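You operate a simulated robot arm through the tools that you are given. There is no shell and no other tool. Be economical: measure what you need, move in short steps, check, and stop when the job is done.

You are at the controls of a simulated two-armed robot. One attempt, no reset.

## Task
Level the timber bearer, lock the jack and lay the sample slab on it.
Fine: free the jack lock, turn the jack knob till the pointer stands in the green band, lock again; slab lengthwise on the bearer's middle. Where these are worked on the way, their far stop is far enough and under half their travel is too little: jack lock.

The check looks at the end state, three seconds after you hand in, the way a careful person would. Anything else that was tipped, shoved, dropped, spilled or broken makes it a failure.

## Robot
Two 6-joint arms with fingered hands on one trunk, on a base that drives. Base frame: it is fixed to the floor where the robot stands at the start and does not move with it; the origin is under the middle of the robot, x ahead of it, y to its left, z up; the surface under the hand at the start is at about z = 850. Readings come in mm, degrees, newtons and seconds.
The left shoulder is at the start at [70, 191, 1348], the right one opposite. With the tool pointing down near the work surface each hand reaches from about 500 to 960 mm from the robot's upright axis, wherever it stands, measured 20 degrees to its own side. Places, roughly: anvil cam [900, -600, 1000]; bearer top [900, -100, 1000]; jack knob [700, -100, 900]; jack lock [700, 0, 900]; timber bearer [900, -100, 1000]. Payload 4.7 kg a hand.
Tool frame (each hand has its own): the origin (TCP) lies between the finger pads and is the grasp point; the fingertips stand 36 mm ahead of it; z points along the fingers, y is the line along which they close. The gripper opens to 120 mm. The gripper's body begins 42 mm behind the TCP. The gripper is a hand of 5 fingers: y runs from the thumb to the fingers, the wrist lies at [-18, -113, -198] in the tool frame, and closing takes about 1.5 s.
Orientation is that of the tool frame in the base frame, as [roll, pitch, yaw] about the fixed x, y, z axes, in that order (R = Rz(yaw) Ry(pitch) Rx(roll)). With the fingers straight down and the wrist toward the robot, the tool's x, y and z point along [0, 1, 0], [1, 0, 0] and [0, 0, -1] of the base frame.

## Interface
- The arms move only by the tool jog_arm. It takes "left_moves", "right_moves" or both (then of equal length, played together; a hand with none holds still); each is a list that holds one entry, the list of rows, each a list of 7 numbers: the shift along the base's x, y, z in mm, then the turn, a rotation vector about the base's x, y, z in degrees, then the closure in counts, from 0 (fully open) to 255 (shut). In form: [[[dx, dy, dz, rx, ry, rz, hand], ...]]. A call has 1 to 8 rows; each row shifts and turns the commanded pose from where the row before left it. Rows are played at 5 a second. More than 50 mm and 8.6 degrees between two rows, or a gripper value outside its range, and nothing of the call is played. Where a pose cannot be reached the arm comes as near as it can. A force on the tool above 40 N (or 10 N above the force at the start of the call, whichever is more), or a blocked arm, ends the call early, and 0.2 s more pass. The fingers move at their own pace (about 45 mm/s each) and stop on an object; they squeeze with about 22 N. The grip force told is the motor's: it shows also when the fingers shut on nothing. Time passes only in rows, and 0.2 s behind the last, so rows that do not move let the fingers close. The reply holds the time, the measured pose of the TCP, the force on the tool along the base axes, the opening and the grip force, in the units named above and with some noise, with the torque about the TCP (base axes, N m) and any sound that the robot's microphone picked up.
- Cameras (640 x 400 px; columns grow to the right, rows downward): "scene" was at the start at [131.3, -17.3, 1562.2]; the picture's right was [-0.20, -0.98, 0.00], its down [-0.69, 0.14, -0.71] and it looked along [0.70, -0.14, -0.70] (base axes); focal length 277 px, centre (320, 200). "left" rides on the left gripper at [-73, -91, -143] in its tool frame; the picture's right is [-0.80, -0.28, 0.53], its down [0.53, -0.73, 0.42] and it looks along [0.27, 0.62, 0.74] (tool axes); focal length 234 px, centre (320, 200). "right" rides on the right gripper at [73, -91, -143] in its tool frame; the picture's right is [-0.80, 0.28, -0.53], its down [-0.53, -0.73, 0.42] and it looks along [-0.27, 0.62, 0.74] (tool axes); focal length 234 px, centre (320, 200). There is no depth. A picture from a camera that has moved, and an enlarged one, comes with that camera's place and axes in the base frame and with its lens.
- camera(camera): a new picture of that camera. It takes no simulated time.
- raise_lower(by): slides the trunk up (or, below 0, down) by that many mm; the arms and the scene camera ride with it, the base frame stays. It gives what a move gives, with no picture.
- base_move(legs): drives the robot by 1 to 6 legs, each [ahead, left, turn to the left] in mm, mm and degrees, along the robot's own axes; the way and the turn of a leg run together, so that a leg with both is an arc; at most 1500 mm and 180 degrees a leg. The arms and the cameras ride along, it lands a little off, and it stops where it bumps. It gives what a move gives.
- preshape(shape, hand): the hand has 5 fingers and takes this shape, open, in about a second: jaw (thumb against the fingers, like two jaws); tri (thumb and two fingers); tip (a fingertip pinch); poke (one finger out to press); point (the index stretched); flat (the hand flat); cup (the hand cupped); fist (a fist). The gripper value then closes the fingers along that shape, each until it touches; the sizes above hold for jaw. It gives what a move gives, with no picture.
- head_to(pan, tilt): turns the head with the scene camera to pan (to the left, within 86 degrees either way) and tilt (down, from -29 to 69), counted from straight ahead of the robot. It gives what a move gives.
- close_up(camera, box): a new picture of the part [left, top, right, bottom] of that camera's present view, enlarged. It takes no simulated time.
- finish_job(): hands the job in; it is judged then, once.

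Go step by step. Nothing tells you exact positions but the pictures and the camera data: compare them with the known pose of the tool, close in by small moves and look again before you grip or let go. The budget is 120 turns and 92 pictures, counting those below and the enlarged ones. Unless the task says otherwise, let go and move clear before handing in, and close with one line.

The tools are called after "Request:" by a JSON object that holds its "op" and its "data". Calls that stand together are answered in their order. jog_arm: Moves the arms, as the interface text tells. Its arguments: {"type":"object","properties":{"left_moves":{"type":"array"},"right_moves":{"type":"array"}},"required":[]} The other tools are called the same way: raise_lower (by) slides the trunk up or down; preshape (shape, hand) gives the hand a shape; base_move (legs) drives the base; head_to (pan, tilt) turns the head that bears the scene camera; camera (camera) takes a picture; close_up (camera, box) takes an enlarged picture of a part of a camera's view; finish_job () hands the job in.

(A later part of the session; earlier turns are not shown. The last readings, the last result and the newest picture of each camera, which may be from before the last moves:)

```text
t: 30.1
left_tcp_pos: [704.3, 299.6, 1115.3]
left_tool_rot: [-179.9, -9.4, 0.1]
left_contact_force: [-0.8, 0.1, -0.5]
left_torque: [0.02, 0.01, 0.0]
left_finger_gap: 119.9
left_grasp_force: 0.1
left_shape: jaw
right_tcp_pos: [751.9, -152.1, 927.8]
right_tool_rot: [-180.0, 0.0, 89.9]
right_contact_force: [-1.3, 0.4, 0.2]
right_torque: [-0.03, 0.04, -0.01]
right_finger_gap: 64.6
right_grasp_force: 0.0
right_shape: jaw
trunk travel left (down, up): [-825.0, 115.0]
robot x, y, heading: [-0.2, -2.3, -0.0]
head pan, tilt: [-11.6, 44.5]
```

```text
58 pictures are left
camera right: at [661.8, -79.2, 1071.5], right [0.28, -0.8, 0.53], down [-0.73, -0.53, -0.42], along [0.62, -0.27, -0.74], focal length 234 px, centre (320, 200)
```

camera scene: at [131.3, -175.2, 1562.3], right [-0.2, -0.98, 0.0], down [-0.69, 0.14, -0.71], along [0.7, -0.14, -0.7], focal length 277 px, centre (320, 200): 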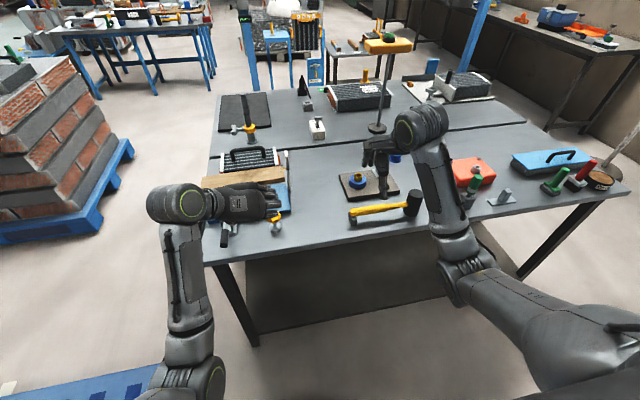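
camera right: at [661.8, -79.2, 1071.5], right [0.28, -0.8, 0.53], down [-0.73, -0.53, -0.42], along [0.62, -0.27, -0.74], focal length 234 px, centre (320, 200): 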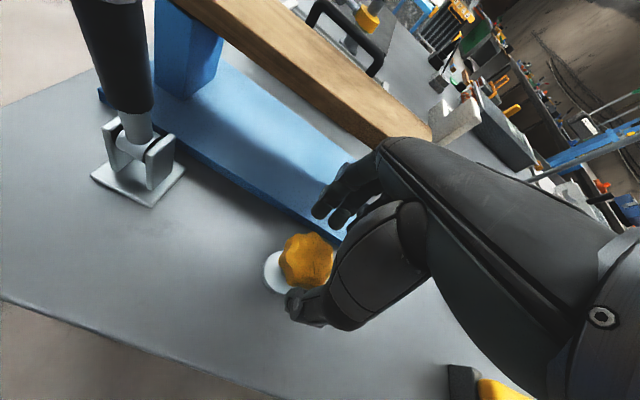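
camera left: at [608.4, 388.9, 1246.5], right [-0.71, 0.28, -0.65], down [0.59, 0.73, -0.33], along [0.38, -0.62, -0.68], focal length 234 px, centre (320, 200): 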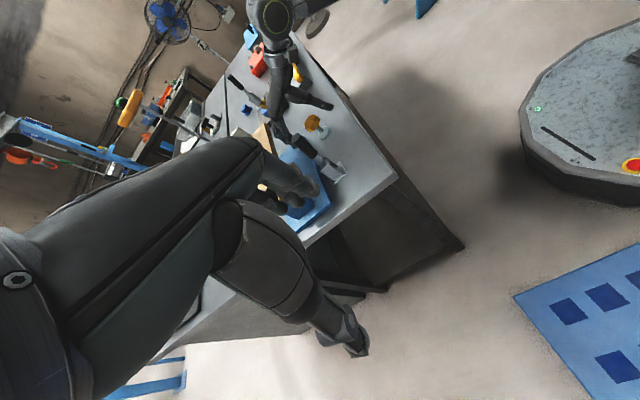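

Request:
{"op": "jog_arm", "data": {"right_moves": [[[-2, -1, -9, 0, 0, 0, 120], [-1, 0, -9, 0, 0, 0, 120], [0, 0, -9, 0, 0, 0, 120], [0, 0, -3, 0, 0, 0, 120], [0, 0, 0, 0, 0, 0, 120]]]}}

Request:
{"op": "camera", "data": {"camera": "right"}}

```text
t: 31.3
left_tcp_pos: [703.9, 297.0, 1116.9]
left_tool_rot: [180.0, -9.5, 0.1]
left_contact_force: [0.5, -0.2, -0.3]
left_torque: [-0.01, 0.0, -0.02]
left_finger_gap: 119.9
left_grasp_force: 0.1
left_shape: jaw
right_tcp_pos: [748.0, -152.4, 897.9]
right_tool_rot: [179.9, 0.1, 90.0]
right_contact_force: [-0.9, -0.2, 0.9]
right_torque: [0.0, -0.03, -0.03]
right_finger_gap: 63.8
right_grasp_force: 0.0
right_shape: jaw
trunk travel left (down, up): [-825.0, 115.0]
robot x, y, heading: [-2.4, -3.3, -0.2]
head pan, tilt: [-11.6, 44.5]
```

```text
57 pictures are left
camera right: at [658.9, -79.9, 1041.2], right [0.28, -0.8, 0.53], down [-0.73, -0.53, -0.42], along [0.62, -0.27, -0.74], focal length 234 px, centre (320, 200)
```

right: 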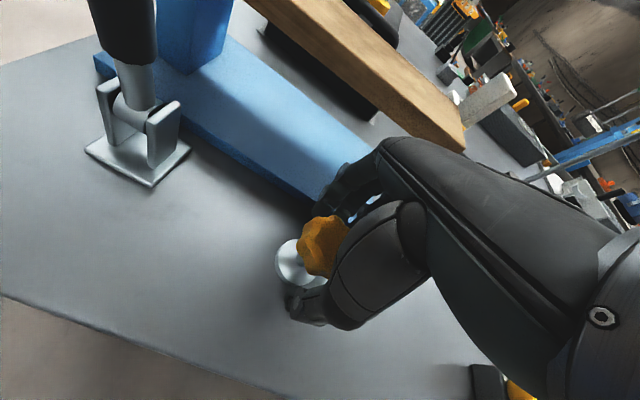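

Free descent. Closing on the knob.

Request:
{"op": "jog_arm", "data": {"right_moves": [[[0, 0, 0, 0, 0, 0, 255], [0, 0, 0, 0, 0, 0, 255], [0, 0, 0, 0, 0, 0, 255], [0, 0, 0, 0, 0, 0, 255], [0, 0, 0, 0, 0, 0, 255]]]}}

Request:
{"op": "camera", "data": {"camera": "right"}}

Request:
{"op": "close_up", "data": {"camera": "scene", "box": [240, 130, 400, 230]}}

```text
t: 32.5
left_tcp_pos: [703.0, 298.8, 1116.2]
left_tool_rot: [-180.0, -9.5, 0.1]
left_contact_force: [0.3, 0.5, -0.3]
left_torque: [0.04, 0.0, -0.02]
left_finger_gap: 119.9
left_grasp_force: 0.0
left_shape: jaw
right_tcp_pos: [747.7, -152.1, 897.4]
right_tool_rot: [-179.8, 0.0, 90.0]
right_contact_force: [-6.8, 1.6, -2.9]
right_torque: [-0.01, -0.05, 0.0]
right_finger_gap: 22.6
right_grasp_force: 22.1
right_shape: jaw
trunk travel left (down, up): [-825.0, 115.0]
robot x, y, heading: [1.9, -0.3, -0.0]
head pan, tilt: [-11.6, 44.5]
```

```text
56 pictures are left
camera right: at [658.0, -80.0, 1040.8], right [0.28, -0.8, 0.52], down [-0.73, -0.53, -0.42], along [0.62, -0.27, -0.74], focal length 234 px, centre (320, 200)
```

right: 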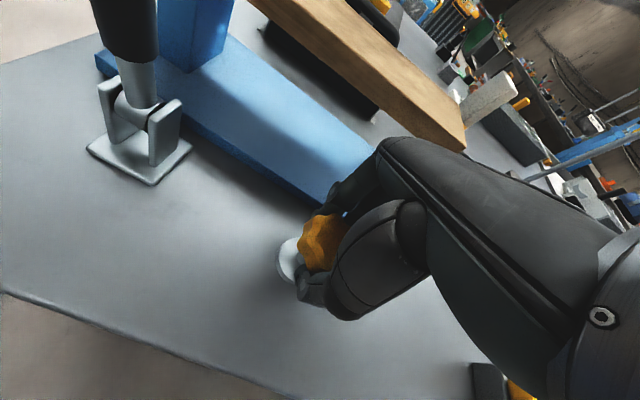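

```text
4.00 times, centred on (320, 180) of scene
camera zoom: at [130.7, -18.0, 1562.2], right [-0.2, -0.98, 0.0], down [-0.69, 0.14, -0.71], along [0.7, -0.14, -0.7], focal length 1107 px, centre (320, 280)
```

zoom: 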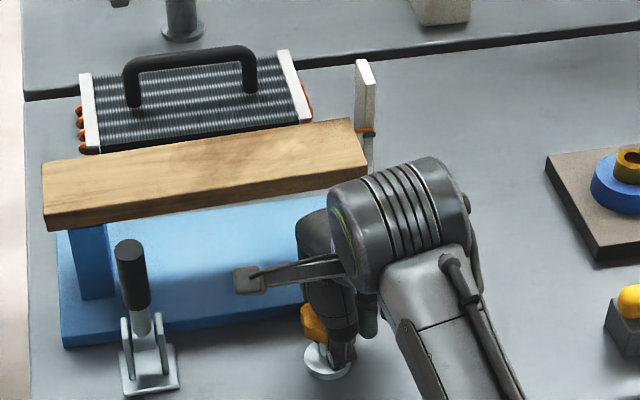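

Gripped. Taking a baseline of the pointer, then turning the knob 34° clockwise (from above) to see the effect.

Request:
{"op": "close_up", "data": {"camera": "scene", "box": [316, 140, 348, 180]}}

Request:
{"op": "jog_arm", "data": {"right_moves": [[[0, 0, 0, 0, 0, -8.5, 255], [0, 0, 0, 0, 0, -8.5, 255], [0, 0, 0, 0, 0, -8.5, 255], [0, 0, 0, 0, 0, -8.5, 255], [0, 0, 0, 0, 0, 0, 255]]]}}

Request:
{"op": "close_up", "data": {"camera": "scene", "box": [316, 140, 348, 180]}}

Request:
{"op": "camera", "data": {"camera": "right"}}

```text
10.00 times, centred on (332, 160) of scene
camera zoom: at [130.7, -18.0, 1562.2], right [-0.2, -0.98, 0.0], down [-0.69, 0.14, -0.71], along [0.7, -0.14, -0.7], focal length 2768 px, centre (200, 600)
```

zoom: 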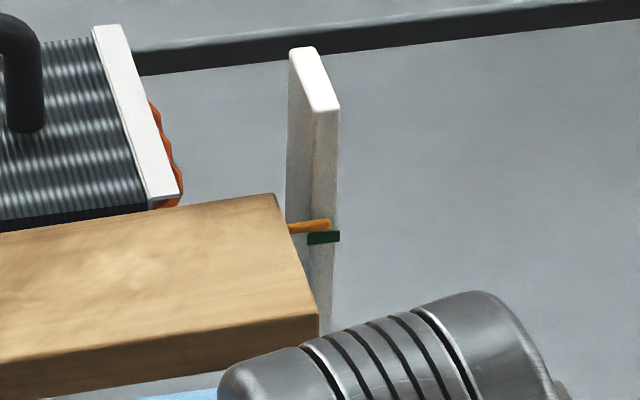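

```text
t: 33.7
left_tcp_pos: [702.1, 296.4, 1119.1]
left_tool_rot: [179.9, -9.5, 0.0]
left_contact_force: [0.1, -0.2, 0.7]
left_torque: [0.01, 0.02, -0.01]
left_finger_gap: 119.9
left_grasp_force: 0.1
left_shape: jaw
right_tcp_pos: [745.3, -153.8, 897.1]
right_tool_rot: [-180.0, 0.1, 55.9]
right_contact_force: [-22.1, -3.7, -10.8]
right_torque: [-0.08, -0.07, 0.15]
right_finger_gap: 22.4
right_grasp_force: 22.3
right_shape: jaw
trunk travel left (down, up): [-825.0, 115.0]
robot x, y, heading: [-1.0, -2.7, -0.1]
head pan, tilt: [-11.6, 44.5]
```

```text
10.00 times, centred on (332, 160) of scene
camera zoom: at [129.2, -19.1, 1562.3], right [-0.2, -0.98, 0.0], down [-0.69, 0.14, -0.71], along [0.7, -0.14, -0.7], focal length 2768 px, centre (200, 600)
```

zoom: 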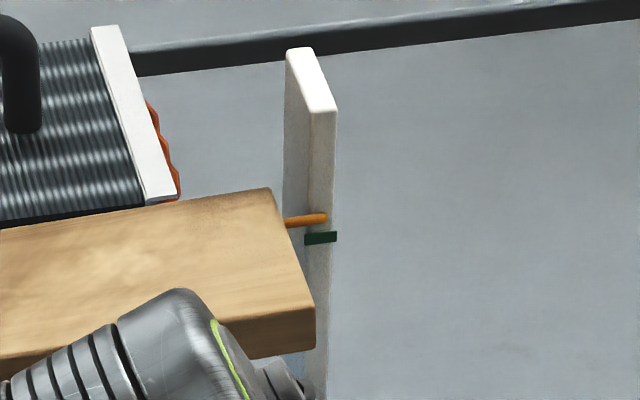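

```text
52 pictures are left
camera right: at [713.5, -42.6, 1040.8], right [-0.22, -0.82, 0.53], down [-0.91, -0.03, -0.42], along [0.36, -0.57, -0.74], focal length 234 px, centre (320, 200)
```

right: 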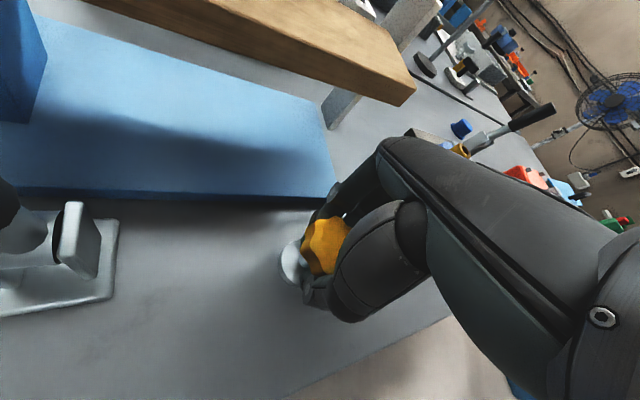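

Clockwise raises the pointer; it needs to go down. Turning counter-clockwise.

Request:
{"op": "jog_arm", "data": {"right_moves": [[[0, 0, 0, 0, 0, 8.5, 255], [0, 0, 0, 0, 0, 8.5, 255], [0, 0, 0, 0, 0, 8.5, 255], [0, 0, 0, 0, 0, 8.5, 255], [0, 0, 0, 0, 0, 8.5, 255], [0, 0, 0, 0, 0, 8.5, 255], [0, 0, 0, 0, 0, 8.5, 255], [0, 0, 0, 0, 0, 8.5, 255]]]}}

Request:
{"op": "close_up", "data": {"camera": "scene", "box": [316, 140, 348, 180]}}

Request:
{"op": "camera", "data": {"camera": "right"}}

```text
t: 35.5
left_tcp_pos: [703.8, 300.4, 1116.9]
left_tool_rot: [180.0, -9.4, 0.2]
left_contact_force: [-0.5, -1.6, 0.3]
left_torque: [0.01, -0.03, 0.01]
left_finger_gap: 119.7
left_grasp_force: 0.1
left_shape: jaw
right_tcp_pos: [747.8, -150.2, 897.5]
right_tool_rot: [180.0, 0.0, 124.2]
right_contact_force: [-11.3, 11.2, -9.2]
right_torque: [0.06, -0.1, -0.07]
right_finger_gap: 22.1
right_grasp_force: 22.0
right_shape: jaw
trunk travel left (down, up): [-825.0, 115.0]
robot x, y, heading: [-0.5, -1.5, 0.1]
head pan, tilt: [-11.6, 44.5]
```

```text
10.00 times, centred on (332, 160) of scene
camera zoom: at [131.3, -16.5, 1562.3], right [-0.2, -0.98, 0.0], down [-0.69, 0.14, -0.71], along [0.7, -0.14, -0.7], focal length 2768 px, centre (200, 600)
```

zoom: 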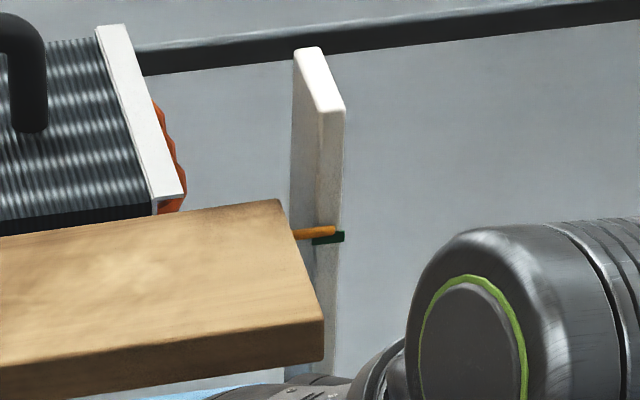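

```text
50 pictures are left
camera right: at [633.9, -141.9, 1041.4], right [0.68, -0.51, 0.53], down [-0.31, -0.85, -0.42], along [0.66, 0.13, -0.74], focal length 234 px, centre (320, 200)
```

right: 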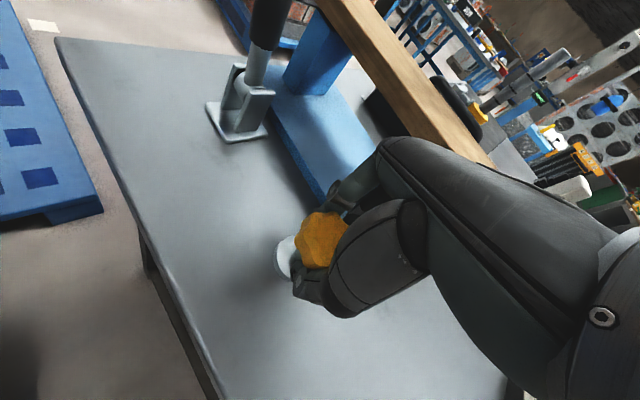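

Now the pointer is closer (about 13 px drop per 68°). Continue counter-clockwise a bit further.

Request:
{"op": "jog_arm", "data": {"right_moves": [[[0, 0, 0, 0, 0, 8.5, 255], [0, 0, 0, 0, 0, 8.5, 255], [0, 0, 0, 0, 0, 8.5, 255], [0, 0, 0, 0, 0, 8.5, 255], [0, 0, 0, 0, 0, 0, 255]]]}}

Request:
{"op": "close_up", "data": {"camera": "scene", "box": [322, 150, 342, 172]}}

```text
t: 36.7
left_tcp_pos: [702.9, 300.9, 1117.5]
left_tool_rot: [179.9, -9.3, 0.1]
left_contact_force: [-0.9, -0.3, -0.7]
left_torque: [0.02, 0.01, -0.02]
left_finger_gap: 119.7
left_grasp_force: 0.1
left_shape: jaw
right_tcp_pos: [748.0, -150.7, 899.3]
right_tool_rot: [180.0, 0.0, 158.3]
right_contact_force: [-12.6, 17.0, -10.4]
right_torque: [0.24, -0.13, -0.1]
right_finger_gap: 19.4
right_grasp_force: 21.3
right_shape: jaw
trunk travel left (down, up): [-825.0, 115.0]
robot x, y, heading: [2.7, -4.0, 0.2]
head pan, tilt: [-11.6, 44.5]
```

```text
16.00 times, centred on (332, 161) of scene
camera zoom: at [130.9, -15.3, 1562.3], right [-0.2, -0.98, 0.0], down [-0.69, 0.14, -0.71], along [0.7, -0.14, -0.7], focal length 4428 px, centre (128, 824)
```

zoom: 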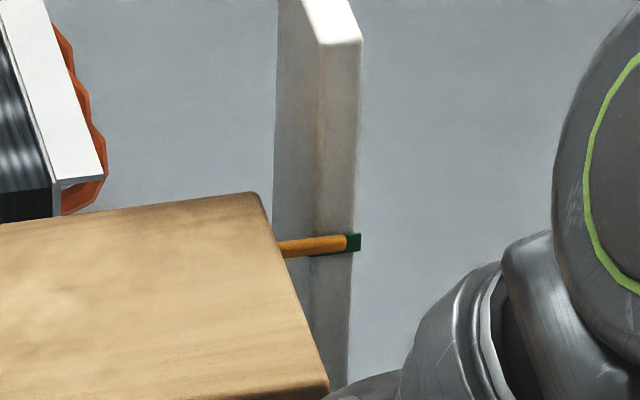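

In this view the pointer overlaps the green band, but there's parallax. I'll release and look horizontally with the right camera.

Request:
{"op": "jog_arm", "data": {"right_moves": [[[0, 0, 0, 0, 0, 0, 120], [0, 0, 0, 0, 0, 0, 120], [0, 0, 0, 0, 0, 0, 120], [0, 0, 0, 0, 0, 0, 120], [0, 0, 15, 0, 0, 0, 120], [0, 0, 20, 0, 0, 0, 120], [0, 0, 20, 0, 0, 0, 120]]]}}

Request:
{"op": "jog_arm", "data": {"right_moves": [[[-5, -10, 10, 0, 0, -8.5, 120], [-5, -10, 5, 0, 0, -8.5, 120], [-5, -15, 0, 0, 0, -8.5, 120], [-5, -15, 0, 0, 0, -8.5, 120], [-5, -15, 0, 0, 0, -8.5, 120], [0, -15, 0, 0, 0, -8.5, 120], [0, -15, 0, 0, 0, -8.5, 120], [0, -15, 0, 0, 0, -8.5, 120]]]}}

Request:
{"op": "jog_arm", "data": {"right_moves": [[[-3, 0, 0, 0, -8, 0, 120], [-3, 0, 0, 0, -8, 0, 120], [-3, 0, 0, 0, -8, 0, 120], [-3, 0, 0, 0, -8, 0, 120], [0, 0, 0, 0, -8, 0, 120]]]}}

Request:
{"op": "camera", "data": {"camera": "right"}}

```text
t: 38.3
left_tcp_pos: [703.2, 298.7, 1115.9]
left_tool_rot: [180.0, -9.3, 0.1]
left_contact_force: [1.3, 0.2, -0.1]
left_torque: [0.01, 0.01, 0.0]
left_finger_gap: 119.6
left_grasp_force: 0.1
left_shape: jaw
right_tcp_pos: [748.9, -153.1, 952.7]
right_tool_rot: [180.0, 0.0, 158.1]
right_contact_force: [-0.6, 0.5, -1.6]
right_torque: [-0.03, 0.02, -0.01]
right_finger_gap: 63.0
right_grasp_force: 0.1
right_shape: jaw
trunk travel left (down, up): [-825.0, 115.0]
robot x, y, heading: [0.9, -0.3, 0.2]
head pan, tilt: [-11.6, 44.5]
```

```text
t: 40.1
left_tcp_pos: [705.1, 297.6, 1116.2]
left_tool_rot: [-180.0, -9.4, 0.1]
left_contact_force: [-0.1, 0.6, 0.5]
left_torque: [0.0, 0.02, -0.02]
left_finger_gap: 119.8
left_grasp_force: 0.1
left_shape: jaw
right_tcp_pos: [724.1, -262.1, 968.1]
right_tool_rot: [180.0, 0.1, 89.9]
right_contact_force: [-0.4, 0.7, 0.2]
right_torque: [-0.01, 0.02, 0.01]
right_finger_gap: 63.2
right_grasp_force: 0.1
right_shape: jaw
trunk travel left (down, up): [-825.0, 115.0]
robot x, y, heading: [-0.1, -1.4, 0.1]
head pan, tilt: [-11.6, 44.5]
```

```text
t: 41.3
left_tcp_pos: [704.0, 298.2, 1115.8]
left_tool_rot: [180.0, -9.4, 0.1]
left_contact_force: [-0.3, -0.2, -0.3]
left_torque: [0.01, 0.01, 0.02]
left_finger_gap: 119.8
left_grasp_force: 0.1
left_shape: jaw
right_tcp_pos: [711.2, -262.6, 968.6]
right_tool_rot: [139.9, 0.1, 90.1]
right_contact_force: [0.0, -0.5, 0.8]
right_torque: [0.03, -0.01, 0.01]
right_finger_gap: 63.3
right_grasp_force: 0.1
right_shape: jaw
trunk travel left (down, up): [-825.0, 115.0]
robot x, y, heading: [1.5, 2.1, -0.3]
head pan, tilt: [-11.6, 44.5]
```

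```text
48 pictures are left
camera right: at [551.0, -190.2, 1019.3], right [-0.12, -0.8, 0.58], down [-0.29, -0.53, -0.8], along [0.95, -0.27, -0.16], focal length 234 px, centre (320, 200)
```

right: 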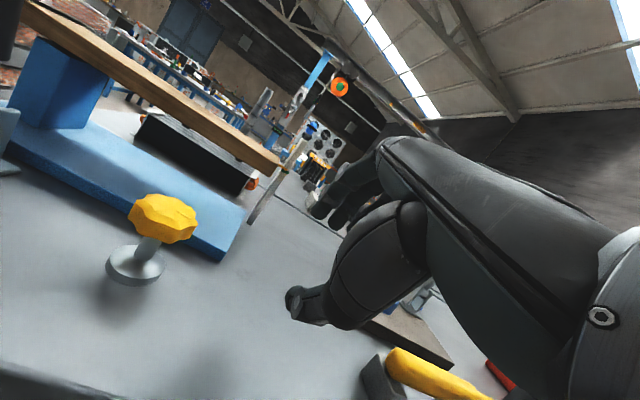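

Request:
{"op": "close_up", "data": {"camera": "right", "box": [256, 135, 320, 175]}}

Request:
{"op": "close_up", "data": {"camera": "scene", "box": [322, 150, 342, 172]}}

```text
10.00 times, centred on (288, 155) of right
camera zoom: at [551.0, -190.2, 1019.3], right [-0.12, -0.8, 0.58], down [-0.29, -0.53, -0.8], along [0.95, -0.27, -0.16], focal length 2342 px, centre (640, 650)
```

zoom: 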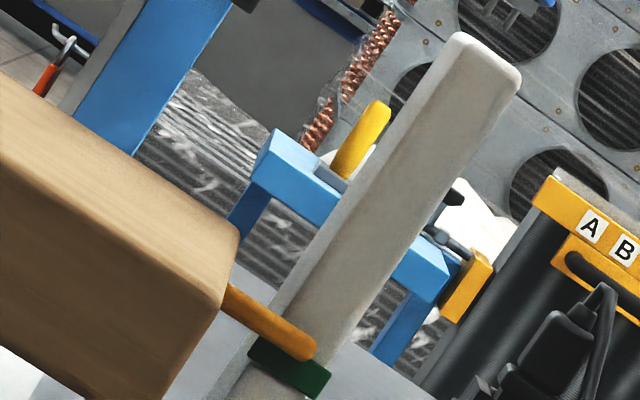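

```text
16.00 times, centred on (332, 161) of scene
camera zoom: at [131.1, -17.9, 1562.3], right [-0.2, -0.98, 0.0], down [-0.69, 0.14, -0.71], along [0.7, -0.14, -0.7], focal length 4428 px, centre (128, 824)
```

zoom: 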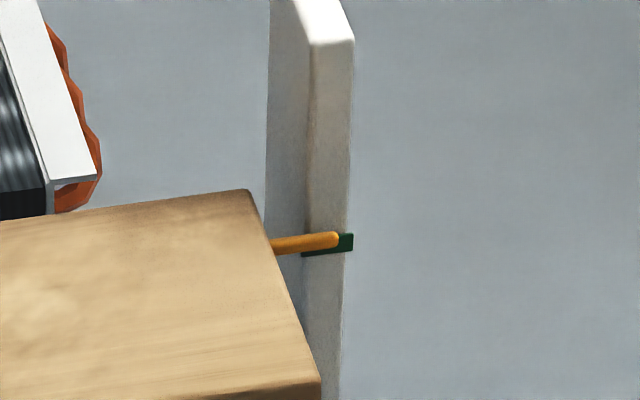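

The pointer is about 4.5 mm above the band centre, so ~48° more counter-clockwise. Returning to the knob.

Request:
{"op": "jog_arm", "data": {"right_moves": [[[0, 5, 0, 0, 8, 0, 120], [0, 15, 0, 0, 8, 0, 120], [7, 15, 0, 0, 8, 0, 120], [7, 15, 0, 0, 8, 0, 120], [7, 15, 0, 0, 8, 0, 120], [8, 15, 0, 0, 0, 0, 120], [8, 15, 0, 0, 0, 0, 120], [0, 15, 0, 0, 0, 0, 120]]]}}

Request:
{"op": "camera", "data": {"camera": "right"}}

```text
t: 43.1
left_tcp_pos: [704.4, 299.2, 1115.0]
left_tool_rot: [179.9, -9.4, 0.2]
left_contact_force: [0.7, 0.1, 0.4]
left_torque: [-0.03, 0.06, 0.02]
left_finger_gap: 120.0
left_grasp_force: 0.0
left_shape: jaw
right_tcp_pos: [747.0, -152.0, 968.7]
right_tool_rot: [-180.0, 0.1, 90.1]
right_contact_force: [0.3, 0.4, 0.4]
right_torque: [-0.01, 0.0, 0.0]
right_finger_gap: 63.3
right_grasp_force: 0.1
right_shape: jaw
trunk travel left (down, up): [-825.0, 115.0]
robot x, y, heading: [0.2, 0.6, -0.0]
head pan, tilt: [-11.6, 44.5]
```

```text
45 pictures are left
camera right: at [658.8, -78.8, 1111.3], right [0.28, -0.8, 0.53], down [-0.73, -0.53, -0.42], along [0.62, -0.27, -0.74], focal length 234 px, centre (320, 200)
```

right: 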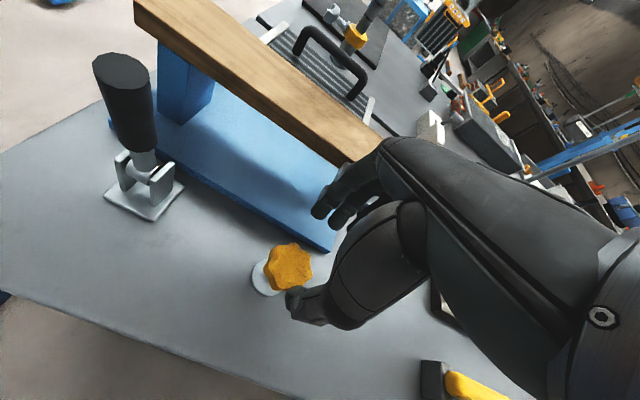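

Request:
{"op": "jog_arm", "data": {"right_moves": [[[0, 0, -15, 0, 0, 0, 120], [0, 0, -15, 0, 0, 0, 120], [0, 0, -15, 0, 0, 0, 120], [0, 0, -13, 0, 0, 0, 120], [0, 0, -12, 0, 0, 0, 120], [0, 0, 0, 0, 0, 0, 120]]]}}

Request:
{"op": "jog_arm", "data": {"right_moves": [[[0, 0, 0, 0, 0, 0, 255], [0, 0, 0, 0, 0, 0, 255], [0, 0, 0, 0, 0, 0, 255], [0, 0, 0, 0, 0, 0, 255], [0, 0, 0, 0, 0, 0, 255]]]}}

Request:
{"op": "jog_arm", "data": {"right_moves": [[[0, 0, 0, 0, 0, 8, 255], [0, 0, 0, 0, 0, 8, 255], [0, 0, 0, 0, 0, 8, 255], [0, 0, 0, 0, 0, 8, 255], [0, 0, 0, 0, 0, 8, 255], [0, 0, 0, 0, 0, 7, 255], [0, 0, 0, 0, 0, 0, 255]]]}}

Request:
{"op": "close_up", "data": {"camera": "scene", "box": [322, 150, 342, 172]}}

```text
t: 44.5
left_tcp_pos: [703.7, 298.9, 1116.0]
left_tool_rot: [180.0, -9.4, 0.1]
left_contact_force: [-0.8, -0.1, 1.1]
left_torque: [0.01, 0.04, 0.0]
left_finger_gap: 119.7
left_grasp_force: 0.0
left_shape: jaw
right_tcp_pos: [749.2, -152.6, 897.7]
right_tool_rot: [-180.0, 0.0, 90.1]
right_contact_force: [-0.5, 0.2, 0.3]
right_torque: [0.01, 0.0, 0.0]
right_finger_gap: 63.7
right_grasp_force: 0.1
right_shape: jaw
trunk travel left (down, up): [-825.0, 115.0]
robot x, y, heading: [-2.2, -3.0, -0.1]
head pan, tilt: [-11.6, 44.5]
```

```text
t: 45.7
left_tcp_pos: [703.8, 297.5, 1116.7]
left_tool_rot: [179.9, -9.4, 0.1]
left_contact_force: [0.6, -0.5, -0.5]
left_torque: [-0.01, -0.01, -0.02]
left_finger_gap: 120.0
left_grasp_force: 0.1
left_shape: jaw
right_tcp_pos: [747.4, -152.5, 896.8]
right_tool_rot: [-179.9, 0.1, 90.0]
right_contact_force: [-4.0, -0.1, -2.4]
right_torque: [-0.27, -0.16, 0.03]
right_finger_gap: 24.3
right_grasp_force: 21.4
right_shape: jaw
trunk travel left (down, up): [-825.0, 115.0]
robot x, y, heading: [0.0, -0.1, 0.1]
head pan, tilt: [-11.6, 44.5]
```

```text
t: 47.3
left_tcp_pos: [703.8, 300.4, 1114.6]
left_tool_rot: [179.9, -9.3, 0.1]
left_contact_force: [-0.1, 0.0, -0.2]
left_torque: [0.03, 0.02, -0.02]
left_finger_gap: 119.9
left_grasp_force: 0.0
left_shape: jaw
right_tcp_pos: [748.3, -151.1, 895.7]
right_tool_rot: [-179.9, -0.1, 137.2]
right_contact_force: [-10.0, 13.8, -9.3]
right_torque: [0.07, -0.15, -0.1]
right_finger_gap: 22.8
right_grasp_force: 22.0
right_shape: jaw
trunk travel left (down, up): [-825.0, 115.0]
robot x, y, heading: [0.3, 3.7, 0.1]
head pan, tilt: [-11.6, 44.5]
```

```text
16.00 times, centred on (332, 161) of scene
camera zoom: at [131.1, -15.7, 1562.2], right [-0.2, -0.98, 0.0], down [-0.69, 0.14, -0.71], along [0.7, -0.14, -0.7], focal length 4428 px, centre (128, 824)
```

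zoom: 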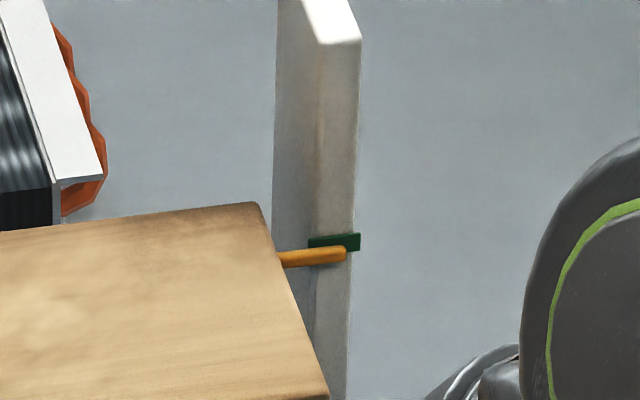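

Dropped about 4.5 mm. Release and verify from the horizontal view.

Request:
{"op": "jog_arm", "data": {"right_moves": [[[0, 0, 0, 0, 0, 0, 120], [0, 0, 0, 0, 0, 0, 120], [0, 0, 0, 0, 0, 0, 120], [0, 0, 0, 0, 0, 0, 120], [0, 0, 15, 0, 0, 0, 120], [0, 0, 20, 0, 0, 0, 120], [0, 0, 20, 0, 0, 0, 120]]]}}

Request:
{"op": "jog_arm", "data": {"right_moves": [[[-5, -10, 10, 0, 0, -8, 120], [-5, -10, 5, 0, 0, -8, 120], [-5, -15, 0, 0, 0, -8, 120], [-5, -15, 0, 0, 0, -8, 120], [-5, -15, 0, 0, 0, -8, 120], [0, -15, 0, 0, 0, -7, 120], [0, -15, 0, 0, 0, 0, 120], [0, -15, 0, 0, 0, 0, 120]]]}}

Request:
{"op": "jog_arm", "data": {"right_moves": [[[-3, 0, 0, 0, -8, 0, 120], [-3, 0, 0, 0, -8, 0, 120], [-3, 0, 0, 0, -8, 0, 120], [-3, 0, 0, 0, -8, 0, 120], [0, 0, 0, 0, -8, 0, 120], [0, 0, 0, 0, 0, 0, 120]]]}}

Request:
{"op": "close_up", "data": {"camera": "right", "box": [256, 140, 320, 180]}}

```text
t: 48.9
left_tcp_pos: [704.4, 298.4, 1117.0]
left_tool_rot: [180.0, -9.4, 0.1]
left_contact_force: [0.1, 0.0, -0.4]
left_torque: [0.01, -0.03, 0.0]
left_finger_gap: 119.6
left_grasp_force: 0.2
left_shape: jaw
right_tcp_pos: [749.1, -152.2, 953.4]
right_tool_rot: [179.9, 0.2, 137.0]
right_contact_force: [-0.5, 0.1, -0.9]
right_torque: [0.02, 0.03, -0.03]
right_finger_gap: 63.4
right_grasp_force: 0.1
right_shape: jaw
trunk travel left (down, up): [-825.0, 115.0]
robot x, y, heading: [-2.7, 0.4, -0.1]
head pan, tilt: [-11.6, 44.5]
```

```text
t: 50.7
left_tcp_pos: [704.1, 297.1, 1115.9]
left_tool_rot: [-179.9, -9.4, 0.0]
left_contact_force: [0.4, -0.1, -0.5]
left_torque: [0.01, 0.0, -0.01]
left_finger_gap: 119.9
left_grasp_force: 0.2
left_shape: jaw
right_tcp_pos: [723.5, -263.0, 967.5]
right_tool_rot: [180.0, -0.1, 90.1]
right_contact_force: [-0.6, -0.2, -0.6]
right_torque: [-0.02, 0.01, 0.01]
right_finger_gap: 63.1
right_grasp_force: 0.0
right_shape: jaw
trunk travel left (down, up): [-825.0, 115.0]
robot x, y, heading: [0.2, -1.4, -0.1]
head pan, tilt: [-11.6, 44.5]
```

```text
t: 52.1
left_tcp_pos: [703.5, 297.1, 1115.7]
left_tool_rot: [-180.0, -9.4, 0.0]
left_contact_force: [-0.8, -1.5, -0.3]
left_torque: [0.05, 0.0, 0.0]
left_finger_gap: 119.5
left_grasp_force: 0.1
left_shape: jaw
right_tcp_pos: [712.5, -263.6, 967.5]
right_tool_rot: [140.0, 0.1, 89.9]
right_contact_force: [0.1, 0.2, -0.1]
right_torque: [-0.02, 0.01, -0.02]
right_finger_gap: 63.1
right_grasp_force: 0.0
right_shape: jaw
trunk travel left (down, up): [-825.0, 115.0]
robot x, y, heading: [-1.8, 2.2, -0.2]
head pan, tilt: [-11.6, 44.5]
```

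```text
10.00 times, centred on (288, 160) of right
camera zoom: at [551.6, -190.0, 1018.9], right [-0.12, -0.8, 0.58], down [-0.29, -0.53, -0.8], along [0.95, -0.27, -0.17], focal length 2342 px, centre (640, 600)
```

zoom: 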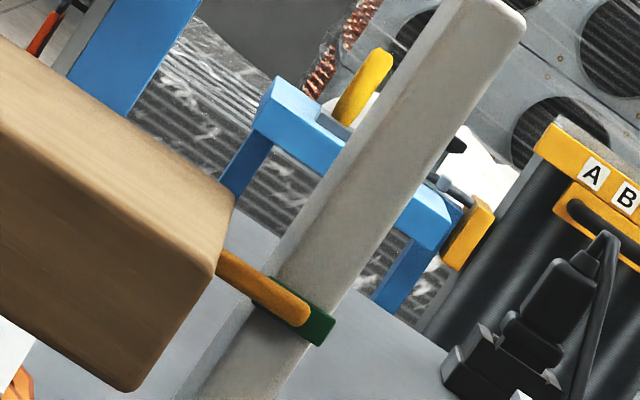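

The pointer is centred in the green band. Now back to locking: restore the right hand, lift it, and shift the base right again.

Request:
{"op": "jog_arm", "data": {"right_moves": [[[-5, 0, 10, 0, 8, 0, 120], [-8, 0, 20, 0, 8, 0, 120], [-8, 0, 20, 0, 8, 0, 120], [-8, 0, 20, 0, 8, 0, 120], [-8, 0, 20, 0, 8, 0, 60], [-8, 0, 20, 0, 0, 0, 0], [0, -10, 20, 0, 0, 0, 0]]]}}

Request:
{"op": "base_move", "data": {"legs": [[0, -160, 0]]}}

```text
t: 53.7
left_tcp_pos: [703.4, 297.2, 1117.0]
left_tool_rot: [180.0, -9.5, 0.1]
left_contact_force: [-0.3, 0.1, -0.1]
left_torque: [-0.01, 0.03, 0.0]
left_finger_gap: 119.7
left_grasp_force: 0.0
left_shape: jaw
right_tcp_pos: [668.6, -274.1, 1097.9]
right_tool_rot: [-179.9, -0.1, 90.0]
right_contact_force: [0.2, -1.8, 0.0]
right_torque: [0.0, 0.0, 0.04]
right_finger_gap: 119.7
right_grasp_force: 0.1
right_shape: jaw
trunk travel left (down, up): [-825.0, 115.0]
robot x, y, heading: [2.0, 0.0, -0.0]
head pan, tilt: [-11.6, 44.5]
```

```text
t: 55.1
left_tcp_pos: [705.1, 138.4, 1114.6]
left_tool_rot: [179.9, -9.3, 0.0]
left_contact_force: [0.0, 0.5, -0.3]
left_torque: [-0.04, 0.01, 0.01]
left_finger_gap: 119.8
left_grasp_force: 0.1
left_shape: jaw
right_tcp_pos: [666.9, -432.6, 1100.0]
right_tool_rot: [-179.9, 0.2, 90.0]
right_contact_force: [-0.2, 0.1, 0.4]
right_torque: [-0.02, 0.0, -0.02]
right_finger_gap: 119.7
right_grasp_force: 0.1
right_shape: jaw
trunk travel left (down, up): [-825.0, 115.0]
robot x, y, heading: [-0.7, -159.7, -0.2]
head pan, tilt: [-11.6, 44.5]
```

Request:
{"op": "jog_arm", "data": {"left_moves": [[[5, -40, 0, 0, 0, 0, 0], [5, -40, 0, 0, 0, 0, 0], [5, -30, -10, 0, 0, 0, 0], [5, -18, -20, 0, 0, 0, 0], [5, -9, -20, 0, 0, 0, 0], [0, 0, 0, 0, 0, 0, 0]]]}}

Request:
{"op": "camera", "data": {"camera": "left"}}

Request:
{"op": "close_up", "data": {"camera": "scene", "box": [160, 140, 320, 240]}}

```text
t: 56.5
left_tcp_pos: [729.2, -0.4, 1066.8]
left_tool_rot: [-179.9, -9.4, 0.0]
left_contact_force: [0.3, 0.1, -0.3]
left_torque: [0.0, 0.02, -0.01]
left_finger_gap: 119.5
left_grasp_force: 0.1
left_shape: jaw
right_tcp_pos: [665.5, -433.8, 1098.9]
right_tool_rot: [180.0, 0.1, 89.9]
right_contact_force: [0.0, -0.1, 0.9]
right_torque: [0.04, 0.02, 0.02]
right_finger_gap: 119.3
right_grasp_force: 0.0
right_shape: jaw
trunk travel left (down, up): [-825.0, 115.0]
robot x, y, heading: [-1.1, -160.4, 0.1]
head pan, tilt: [-11.6, 44.5]
```

```text
42 pictures are left
camera left: at [634.0, 91.0, 1196.7], right [-0.71, 0.28, -0.65], down [0.59, 0.73, -0.33], along [0.38, -0.62, -0.68], focal length 234 px, centre (320, 200)
```

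left: 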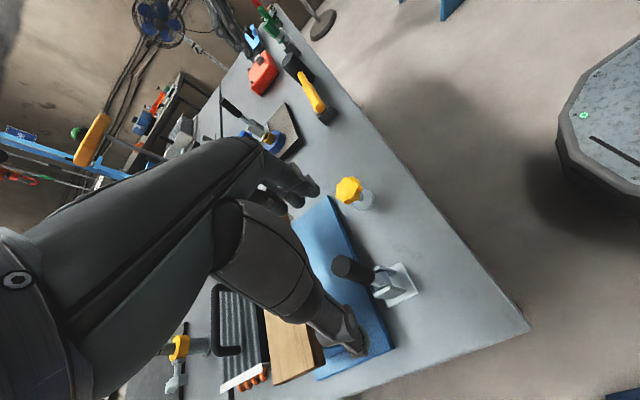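

```text
4.00 times, centred on (240, 190) of scene
camera zoom: at [131.0, -177.8, 1562.3], right [-0.2, -0.98, 0.0], down [-0.69, 0.14, -0.71], along [0.7, -0.14, -0.7], focal length 1107 px, centre (640, 240)
```

zoom: 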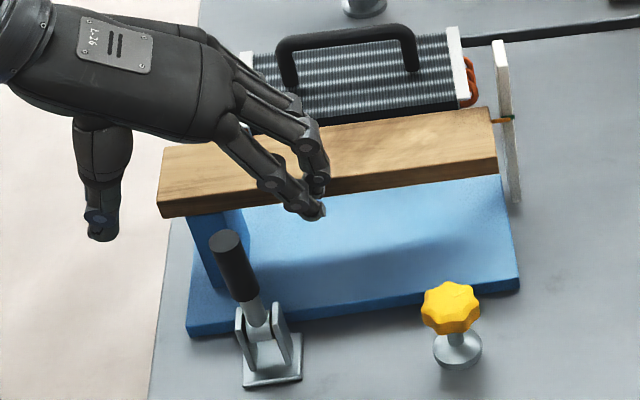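

Lever is between thumb and fingers below. Descend and close.

Request:
{"op": "jog_arm", "data": {"left_moves": [[[5, 0, -25, 0, 0, 0, 0], [5, 1, -25, 0, 0, 0, 0], [5, 1, -25, 0, 0, 0, 0], [0, 0, -17, 0, 0, 0, 0], [0, 0, 0, 0, 0, 0, 120], [0, 0, 0, 0, 0, 0, 255], [0, 0, 0, 0, 0, 0, 255], [0, 0, 0, 0, 0, 0, 255]]]}}

Request:
{"op": "jog_arm", "data": {"left_moves": [[[0, 0, 0, 0, 0, 0, 255], [0, 0, 0, 0, 0, 0, 255], [0, 0, 0, 0, 0, 0, 255], [0, 0, 0, 0, 0, 0, 255]]]}}

```text
t: 58.3
left_tcp_pos: [744.2, 0.9, 973.7]
left_tool_rot: [180.0, -9.4, 0.0]
left_contact_force: [0.3, -0.6, -0.1]
left_torque: [-0.04, 0.0, 0.0]
left_finger_gap: 33.3
left_grasp_force: 0.0
left_shape: jaw
right_tcp_pos: [666.1, -434.4, 1097.9]
right_tool_rot: [180.0, 0.0, 89.9]
right_contact_force: [0.5, 0.4, 0.1]
right_torque: [0.01, -0.03, 0.04]
right_finger_gap: 119.7
right_grasp_force: 0.1
right_shape: jaw
trunk travel left (down, up): [-825.0, 115.0]
robot x, y, heading: [2.3, -162.8, -0.2]
head pan, tilt: [-11.6, 44.5]
```

```text
t: 59.3
left_tcp_pos: [743.2, 2.8, 972.8]
left_tool_rot: [-179.9, -9.3, 0.0]
left_contact_force: [-1.2, 1.6, -1.8]
left_torque: [0.02, 0.01, 0.01]
left_finger_gap: 12.7
left_grasp_force: 21.8
left_shape: jaw
right_tcp_pos: [665.9, -432.6, 1097.8]
right_tool_rot: [179.9, 0.0, 90.0]
right_contact_force: [0.4, -1.0, 0.0]
right_torque: [-0.02, 0.01, 0.0]
right_finger_gap: 119.2
right_grasp_force: 0.2
right_shape: jaw
trunk travel left (down, up): [-825.0, 115.0]
robot x, y, heading: [-0.9, -161.5, 0.1]
head pan, tilt: [-11.6, 44.5]
```

Request:
{"op": "jog_arm", "data": {"left_moves": [[[-13.3, 0, -4.4, 0, -4.5, 0, 255], [-12.3, 0, -6.5, 0, -4.5, 0, 255], [-11, 0, -8.6, 0, -4.5, 0, 255], [-9.3, 0, -10.4, 0, -4.5, 0, 255], [-7.4, 0, -11.8, 0, -4.5, 0, 255], [0, 0, 0, 0, 0, 0, 255]]]}}

Request:
{"op": "camera", "data": {"camera": "left"}}

```text
t: 60.7
left_tcp_pos: [691.1, 3.3, 930.7]
left_tool_rot: [180.0, -31.8, 0.1]
left_contact_force: [5.0, 2.0, -0.5]
left_torque: [-0.03, -0.25, 0.01]
left_finger_gap: 12.6
left_grasp_force: 22.1
left_shape: jaw
right_tcp_pos: [666.4, -434.2, 1098.6]
right_tool_rot: [-180.0, 0.0, 89.9]
right_contact_force: [0.3, 0.2, -0.4]
right_torque: [-0.01, -0.02, 0.02]
right_finger_gap: 119.6
right_grasp_force: 0.1
right_shape: jaw
trunk travel left (down, up): [-825.0, 115.0]
robot x, y, heading: [2.0, -163.6, -0.1]
head pan, tilt: [-11.6, 44.5]
```

```text
40 pictures are left
camera left: at [553.3, 93.3, 1015.8], right [-0.41, 0.28, -0.87], down [0.68, 0.73, -0.08], along [0.62, -0.62, -0.49], focal length 234 px, centre (320, 200)
```

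left: 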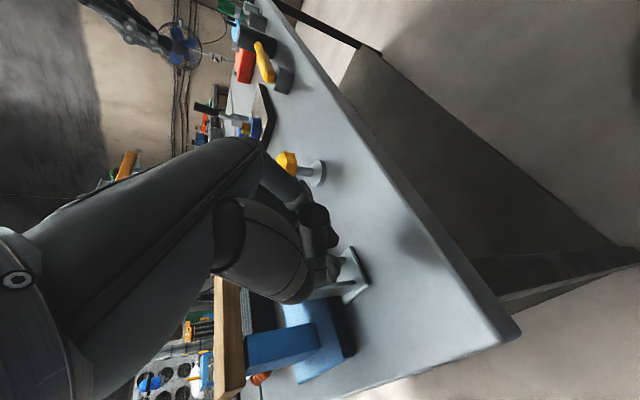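

Request:
{"op": "jog_arm", "data": {"left_moves": [[[-5.2, 0, -12.9, 0, -4.5, 0, 255], [-2.9, 0, -13.7, 0, -4.5, 0, 255], [0, 0, -5, 0, 0, 0, 255], [0, 0, 0, 0, 0, 0, 255]]]}}

```text
t: 61.7
left_tcp_pos: [682.3, 0.9, 898.9]
left_tool_rot: [180.0, -40.6, 0.0]
left_contact_force: [1.5, -0.6, 3.4]
left_torque: [-0.01, -0.09, -0.14]
left_finger_gap: 11.2
left_grasp_force: 21.5
left_shape: jaw
right_tcp_pos: [666.5, -435.1, 1095.7]
right_tool_rot: [-180.0, 0.0, 90.0]
right_contact_force: [0.7, 0.1, 0.1]
right_torque: [-0.02, 0.01, 0.0]
right_finger_gap: 119.4
right_grasp_force: 0.0
right_shape: jaw
trunk travel left (down, up): [-825.0, 115.0]
robot x, y, heading: [-1.0, -161.6, -0.2]
head pan, tilt: [-11.6, 44.5]
```

Request:
{"op": "jog_arm", "data": {"left_moves": [[[0, 0, -4, 0, 0, 0, 255], [0, 0, 0, 0, 0, 0, 255]]]}}

Request:
{"op": "close_up", "data": {"camera": "scene", "box": [160, 140, 320, 240]}}

Request:
{"op": "camera", "data": {"camera": "left"}}

```text
t: 62.3
left_tcp_pos: [681.6, 1.0, 896.8]
left_tool_rot: [-180.0, -40.7, -0.1]
left_contact_force: [0.4, -3.0, 1.2]
left_torque: [-0.03, -0.08, -0.14]
left_finger_gap: 11.1
left_grasp_force: 21.7
left_shape: jaw
right_tcp_pos: [665.5, -434.2, 1098.4]
right_tool_rot: [-179.9, 0.0, 89.9]
right_contact_force: [-0.1, 0.6, -0.2]
right_torque: [-0.02, 0.0, 0.04]
right_finger_gap: 119.6
right_grasp_force: 0.0
right_shape: jaw
trunk travel left (down, up): [-825.0, 115.0]
robot x, y, heading: [0.3, -158.8, -0.2]
head pan, tilt: [-11.6, 44.5]
```

```text
4.00 times, centred on (240, 190) of scene
camera zoom: at [131.0, -178.7, 1562.2], right [-0.2, -0.98, 0.0], down [-0.69, 0.14, -0.71], along [0.7, -0.14, -0.7], focal length 1107 px, centre (640, 240)
```

zoom: 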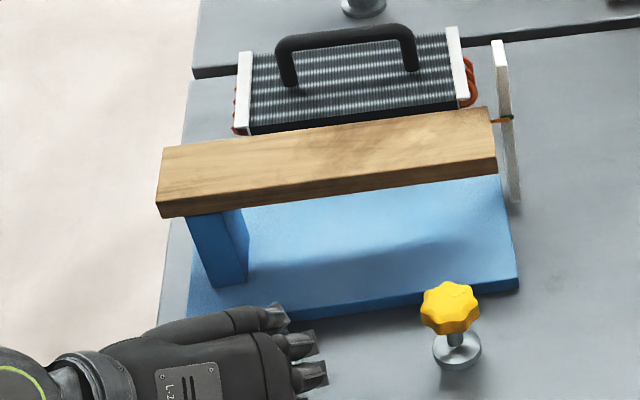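

```text
38 pictures are left
camera left: at [533.4, 92.4, 958.4], right [-0.27, 0.28, -0.92], down [0.68, 0.73, 0.03], along [0.68, -0.62, -0.38], focal length 234 px, centre (320, 200)
```

left: 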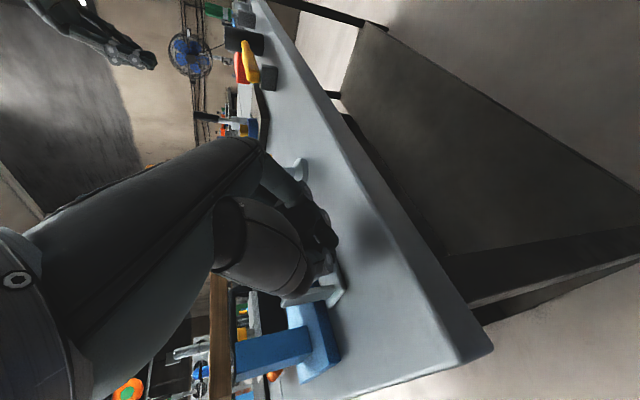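

Release, back off upward, and inspect the lever.

Request:
{"op": "jog_arm", "data": {"left_moves": [[[0, 0, 0, 0, 0, 0, 130], [0, 0, 0, 0, 0, 0, 60], [0, 0, 4, 0, 0, 0, 0], [0, 0, 4, 0, 0, 0, 0], [0, 0, 0, 0, 0, 0, 0], [0, 0, 0, 0, 0, 0, 0], [0, 0, 0, 0, 0, 0, 0]]]}}

Request:
{"op": "jog_arm", "data": {"left_moves": [[[-9, 0, 15, 0, 0, 0, 0], [-9, 0, 20, 0, 0, 0, 0], [-9, 0, 20, 0, 0, 0, 0], [-5, 0, 25, 0, 0, 0, 0], [0, 15, 25, 0, 0, 0, 0], [0, 30, 25, 0, 0, 0, 0], [0, 40, 25, 0, 0, 0, 0], [0, 40, 25, 0, 0, 0, 0]]]}}

Request:
{"op": "close_up", "data": {"camera": "scene", "box": [180, 150, 340, 250]}}

Request:
{"op": "camera", "data": {"camera": "left"}}

```text
t: 63.9
left_tcp_pos: [682.8, 2.1, 905.7]
left_tool_rot: [180.0, -40.9, 0.1]
left_contact_force: [-0.5, 0.5, -0.7]
left_torque: [-0.02, -0.04, 0.01]
left_finger_gap: 119.3
left_grasp_force: 0.1
left_shape: jaw
right_tcp_pos: [665.9, -434.1, 1098.1]
right_tool_rot: [-179.9, 0.0, 89.9]
right_contact_force: [0.4, -0.1, -0.2]
right_torque: [0.0, -0.02, -0.01]
right_finger_gap: 119.3
right_grasp_force: 0.0
right_shape: jaw
trunk travel left (down, up): [-825.0, 115.0]
robot x, y, heading: [-0.6, -158.4, -0.1]
head pan, tilt: [-11.6, 44.5]
```

```text
t: 65.7
left_tcp_pos: [650.1, 129.0, 1084.0]
left_tool_rot: [179.9, -41.0, 0.0]
left_contact_force: [-0.3, -0.4, 0.2]
left_torque: [-0.01, -0.01, 0.02]
left_finger_gap: 119.7
left_grasp_force: 0.1
left_shape: jaw
right_tcp_pos: [665.0, -433.3, 1097.6]
right_tool_rot: [-180.0, 0.1, 89.9]
right_contact_force: [0.1, -0.6, 0.2]
right_torque: [-0.03, -0.01, -0.01]
right_finger_gap: 119.7
right_grasp_force: 0.0
right_shape: jaw
trunk travel left (down, up): [-825.0, 115.0]
robot x, y, heading: [3.2, -160.5, -0.5]
head pan, tilt: [-11.6, 44.5]
```

```text
4.00 times, centred on (260, 200) of scene
camera zoom: at [130.4, -175.9, 1562.3], right [-0.2, -0.98, 0.0], down [-0.69, 0.14, -0.71], along [0.7, -0.15, -0.7], focal length 1107 px, centre (560, 200)
```

zoom: 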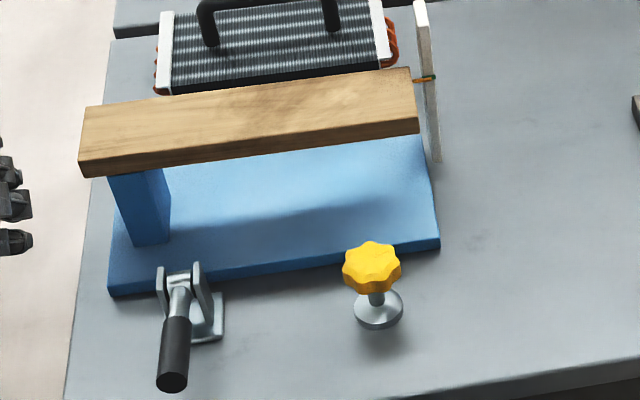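

```text
36 pictures are left
camera left: at [501.9, 219.6, 1145.9], right [-0.26, 0.28, -0.92], down [0.68, 0.73, 0.03], along [0.68, -0.62, -0.38], focal length 234 px, centre (320, 200)
```

left: 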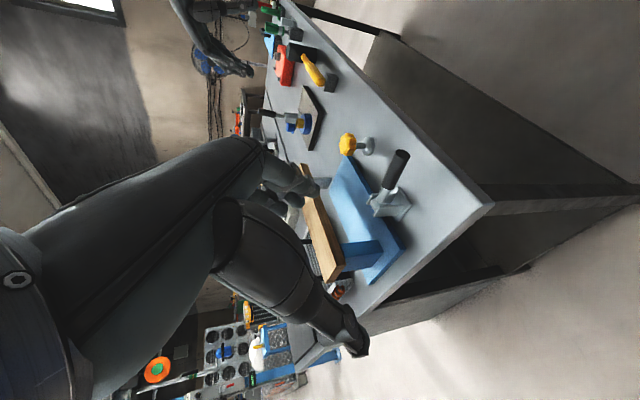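

The handle end is at about [654, 0, 909], as at the start. I'll press gently with the closed hand to make sure it's fully at its stop.

Request:
{"op": "jog_arm", "data": {"left_moves": [[[0, -32, -10, 0, 0, 0, 255], [0, -32, -15, 0, 0, 0, 255], [0, -32, -15, 0, 0, 0, 255], [0, -31, -15, 0, 0, 0, 255], [0, 0, -20, 0, 0, 0, 255], [0, 0, -20, 0, 0, 0, 255], [0, 0, -10, 0, 0, 0, 255], [0, 0, 0, 0, 0, 0, 255]]]}}

Request:
{"op": "jog_arm", "data": {"left_moves": [[[0, 0, -6, 0, 0, 0, 255], [0, 0, -6, 0, 0, 0, 255], [0, 0, -6, 0, 0, 0, 255], [0, 0, -6, 0, 0, 0, 255], [0, 0, -6, 0, 0, 0, 255], [0, 0, -6, 0, 0, 0, 255]]]}}

Request:
{"op": "close_up", "data": {"camera": "scene", "box": [180, 150, 340, 250]}}

```text
t: 67.5
left_tcp_pos: [650.3, 0.1, 979.0]
left_tool_rot: [179.9, -41.0, 0.1]
left_contact_force: [0.5, 0.1, 0.1]
left_torque: [-0.01, 0.01, 0.04]
left_finger_gap: 0.0
left_grasp_force: 22.0
left_shape: jaw
right_tcp_pos: [666.5, -434.3, 1098.1]
right_tool_rot: [179.9, 0.0, 89.9]
right_contact_force: [-0.1, 0.7, 0.0]
right_torque: [0.04, 0.01, -0.01]
right_finger_gap: 119.4
right_grasp_force: 0.2
right_shape: jaw
trunk travel left (down, up): [-825.0, 115.0]
robot x, y, heading: [-1.6, -161.9, -0.0]
head pan, tilt: [-11.6, 44.5]
```

```text
t: 68.9
left_tcp_pos: [649.9, -0.8, 947.9]
left_tool_rot: [179.8, -41.4, 0.0]
left_contact_force: [1.2, -2.0, 22.1]
left_torque: [-0.09, -0.29, 0.01]
left_finger_gap: 0.2
left_grasp_force: 22.0
left_shape: jaw
right_tcp_pos: [664.1, -434.1, 1100.3]
right_tool_rot: [179.9, 0.1, 89.9]
right_contact_force: [-0.9, 0.7, 0.6]
right_torque: [-0.03, 0.0, 0.01]
right_finger_gap: 119.5
right_grasp_force: 0.0
right_shape: jaw
trunk travel left (down, up): [-825.0, 115.0]
robot x, y, heading: [-1.9, -162.2, -0.0]
head pan, tilt: [-11.6, 44.5]
```

```text
4.00 times, centred on (260, 200) of scene
camera zoom: at [127.8, -178.9, 1563.0], right [-0.2, -0.98, 0.0], down [-0.69, 0.14, -0.71], along [0.7, -0.14, -0.7], focal length 1107 px, centre (560, 200)
```

zoom: 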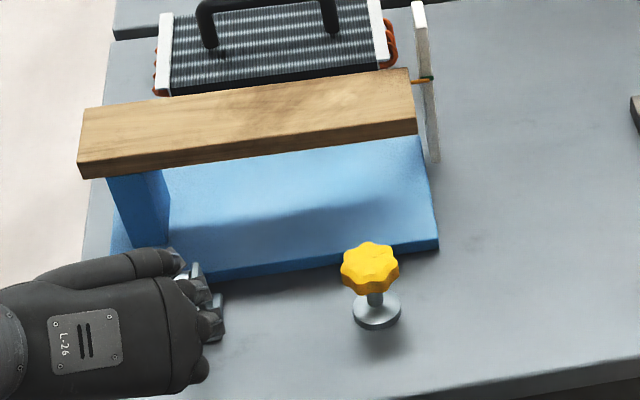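

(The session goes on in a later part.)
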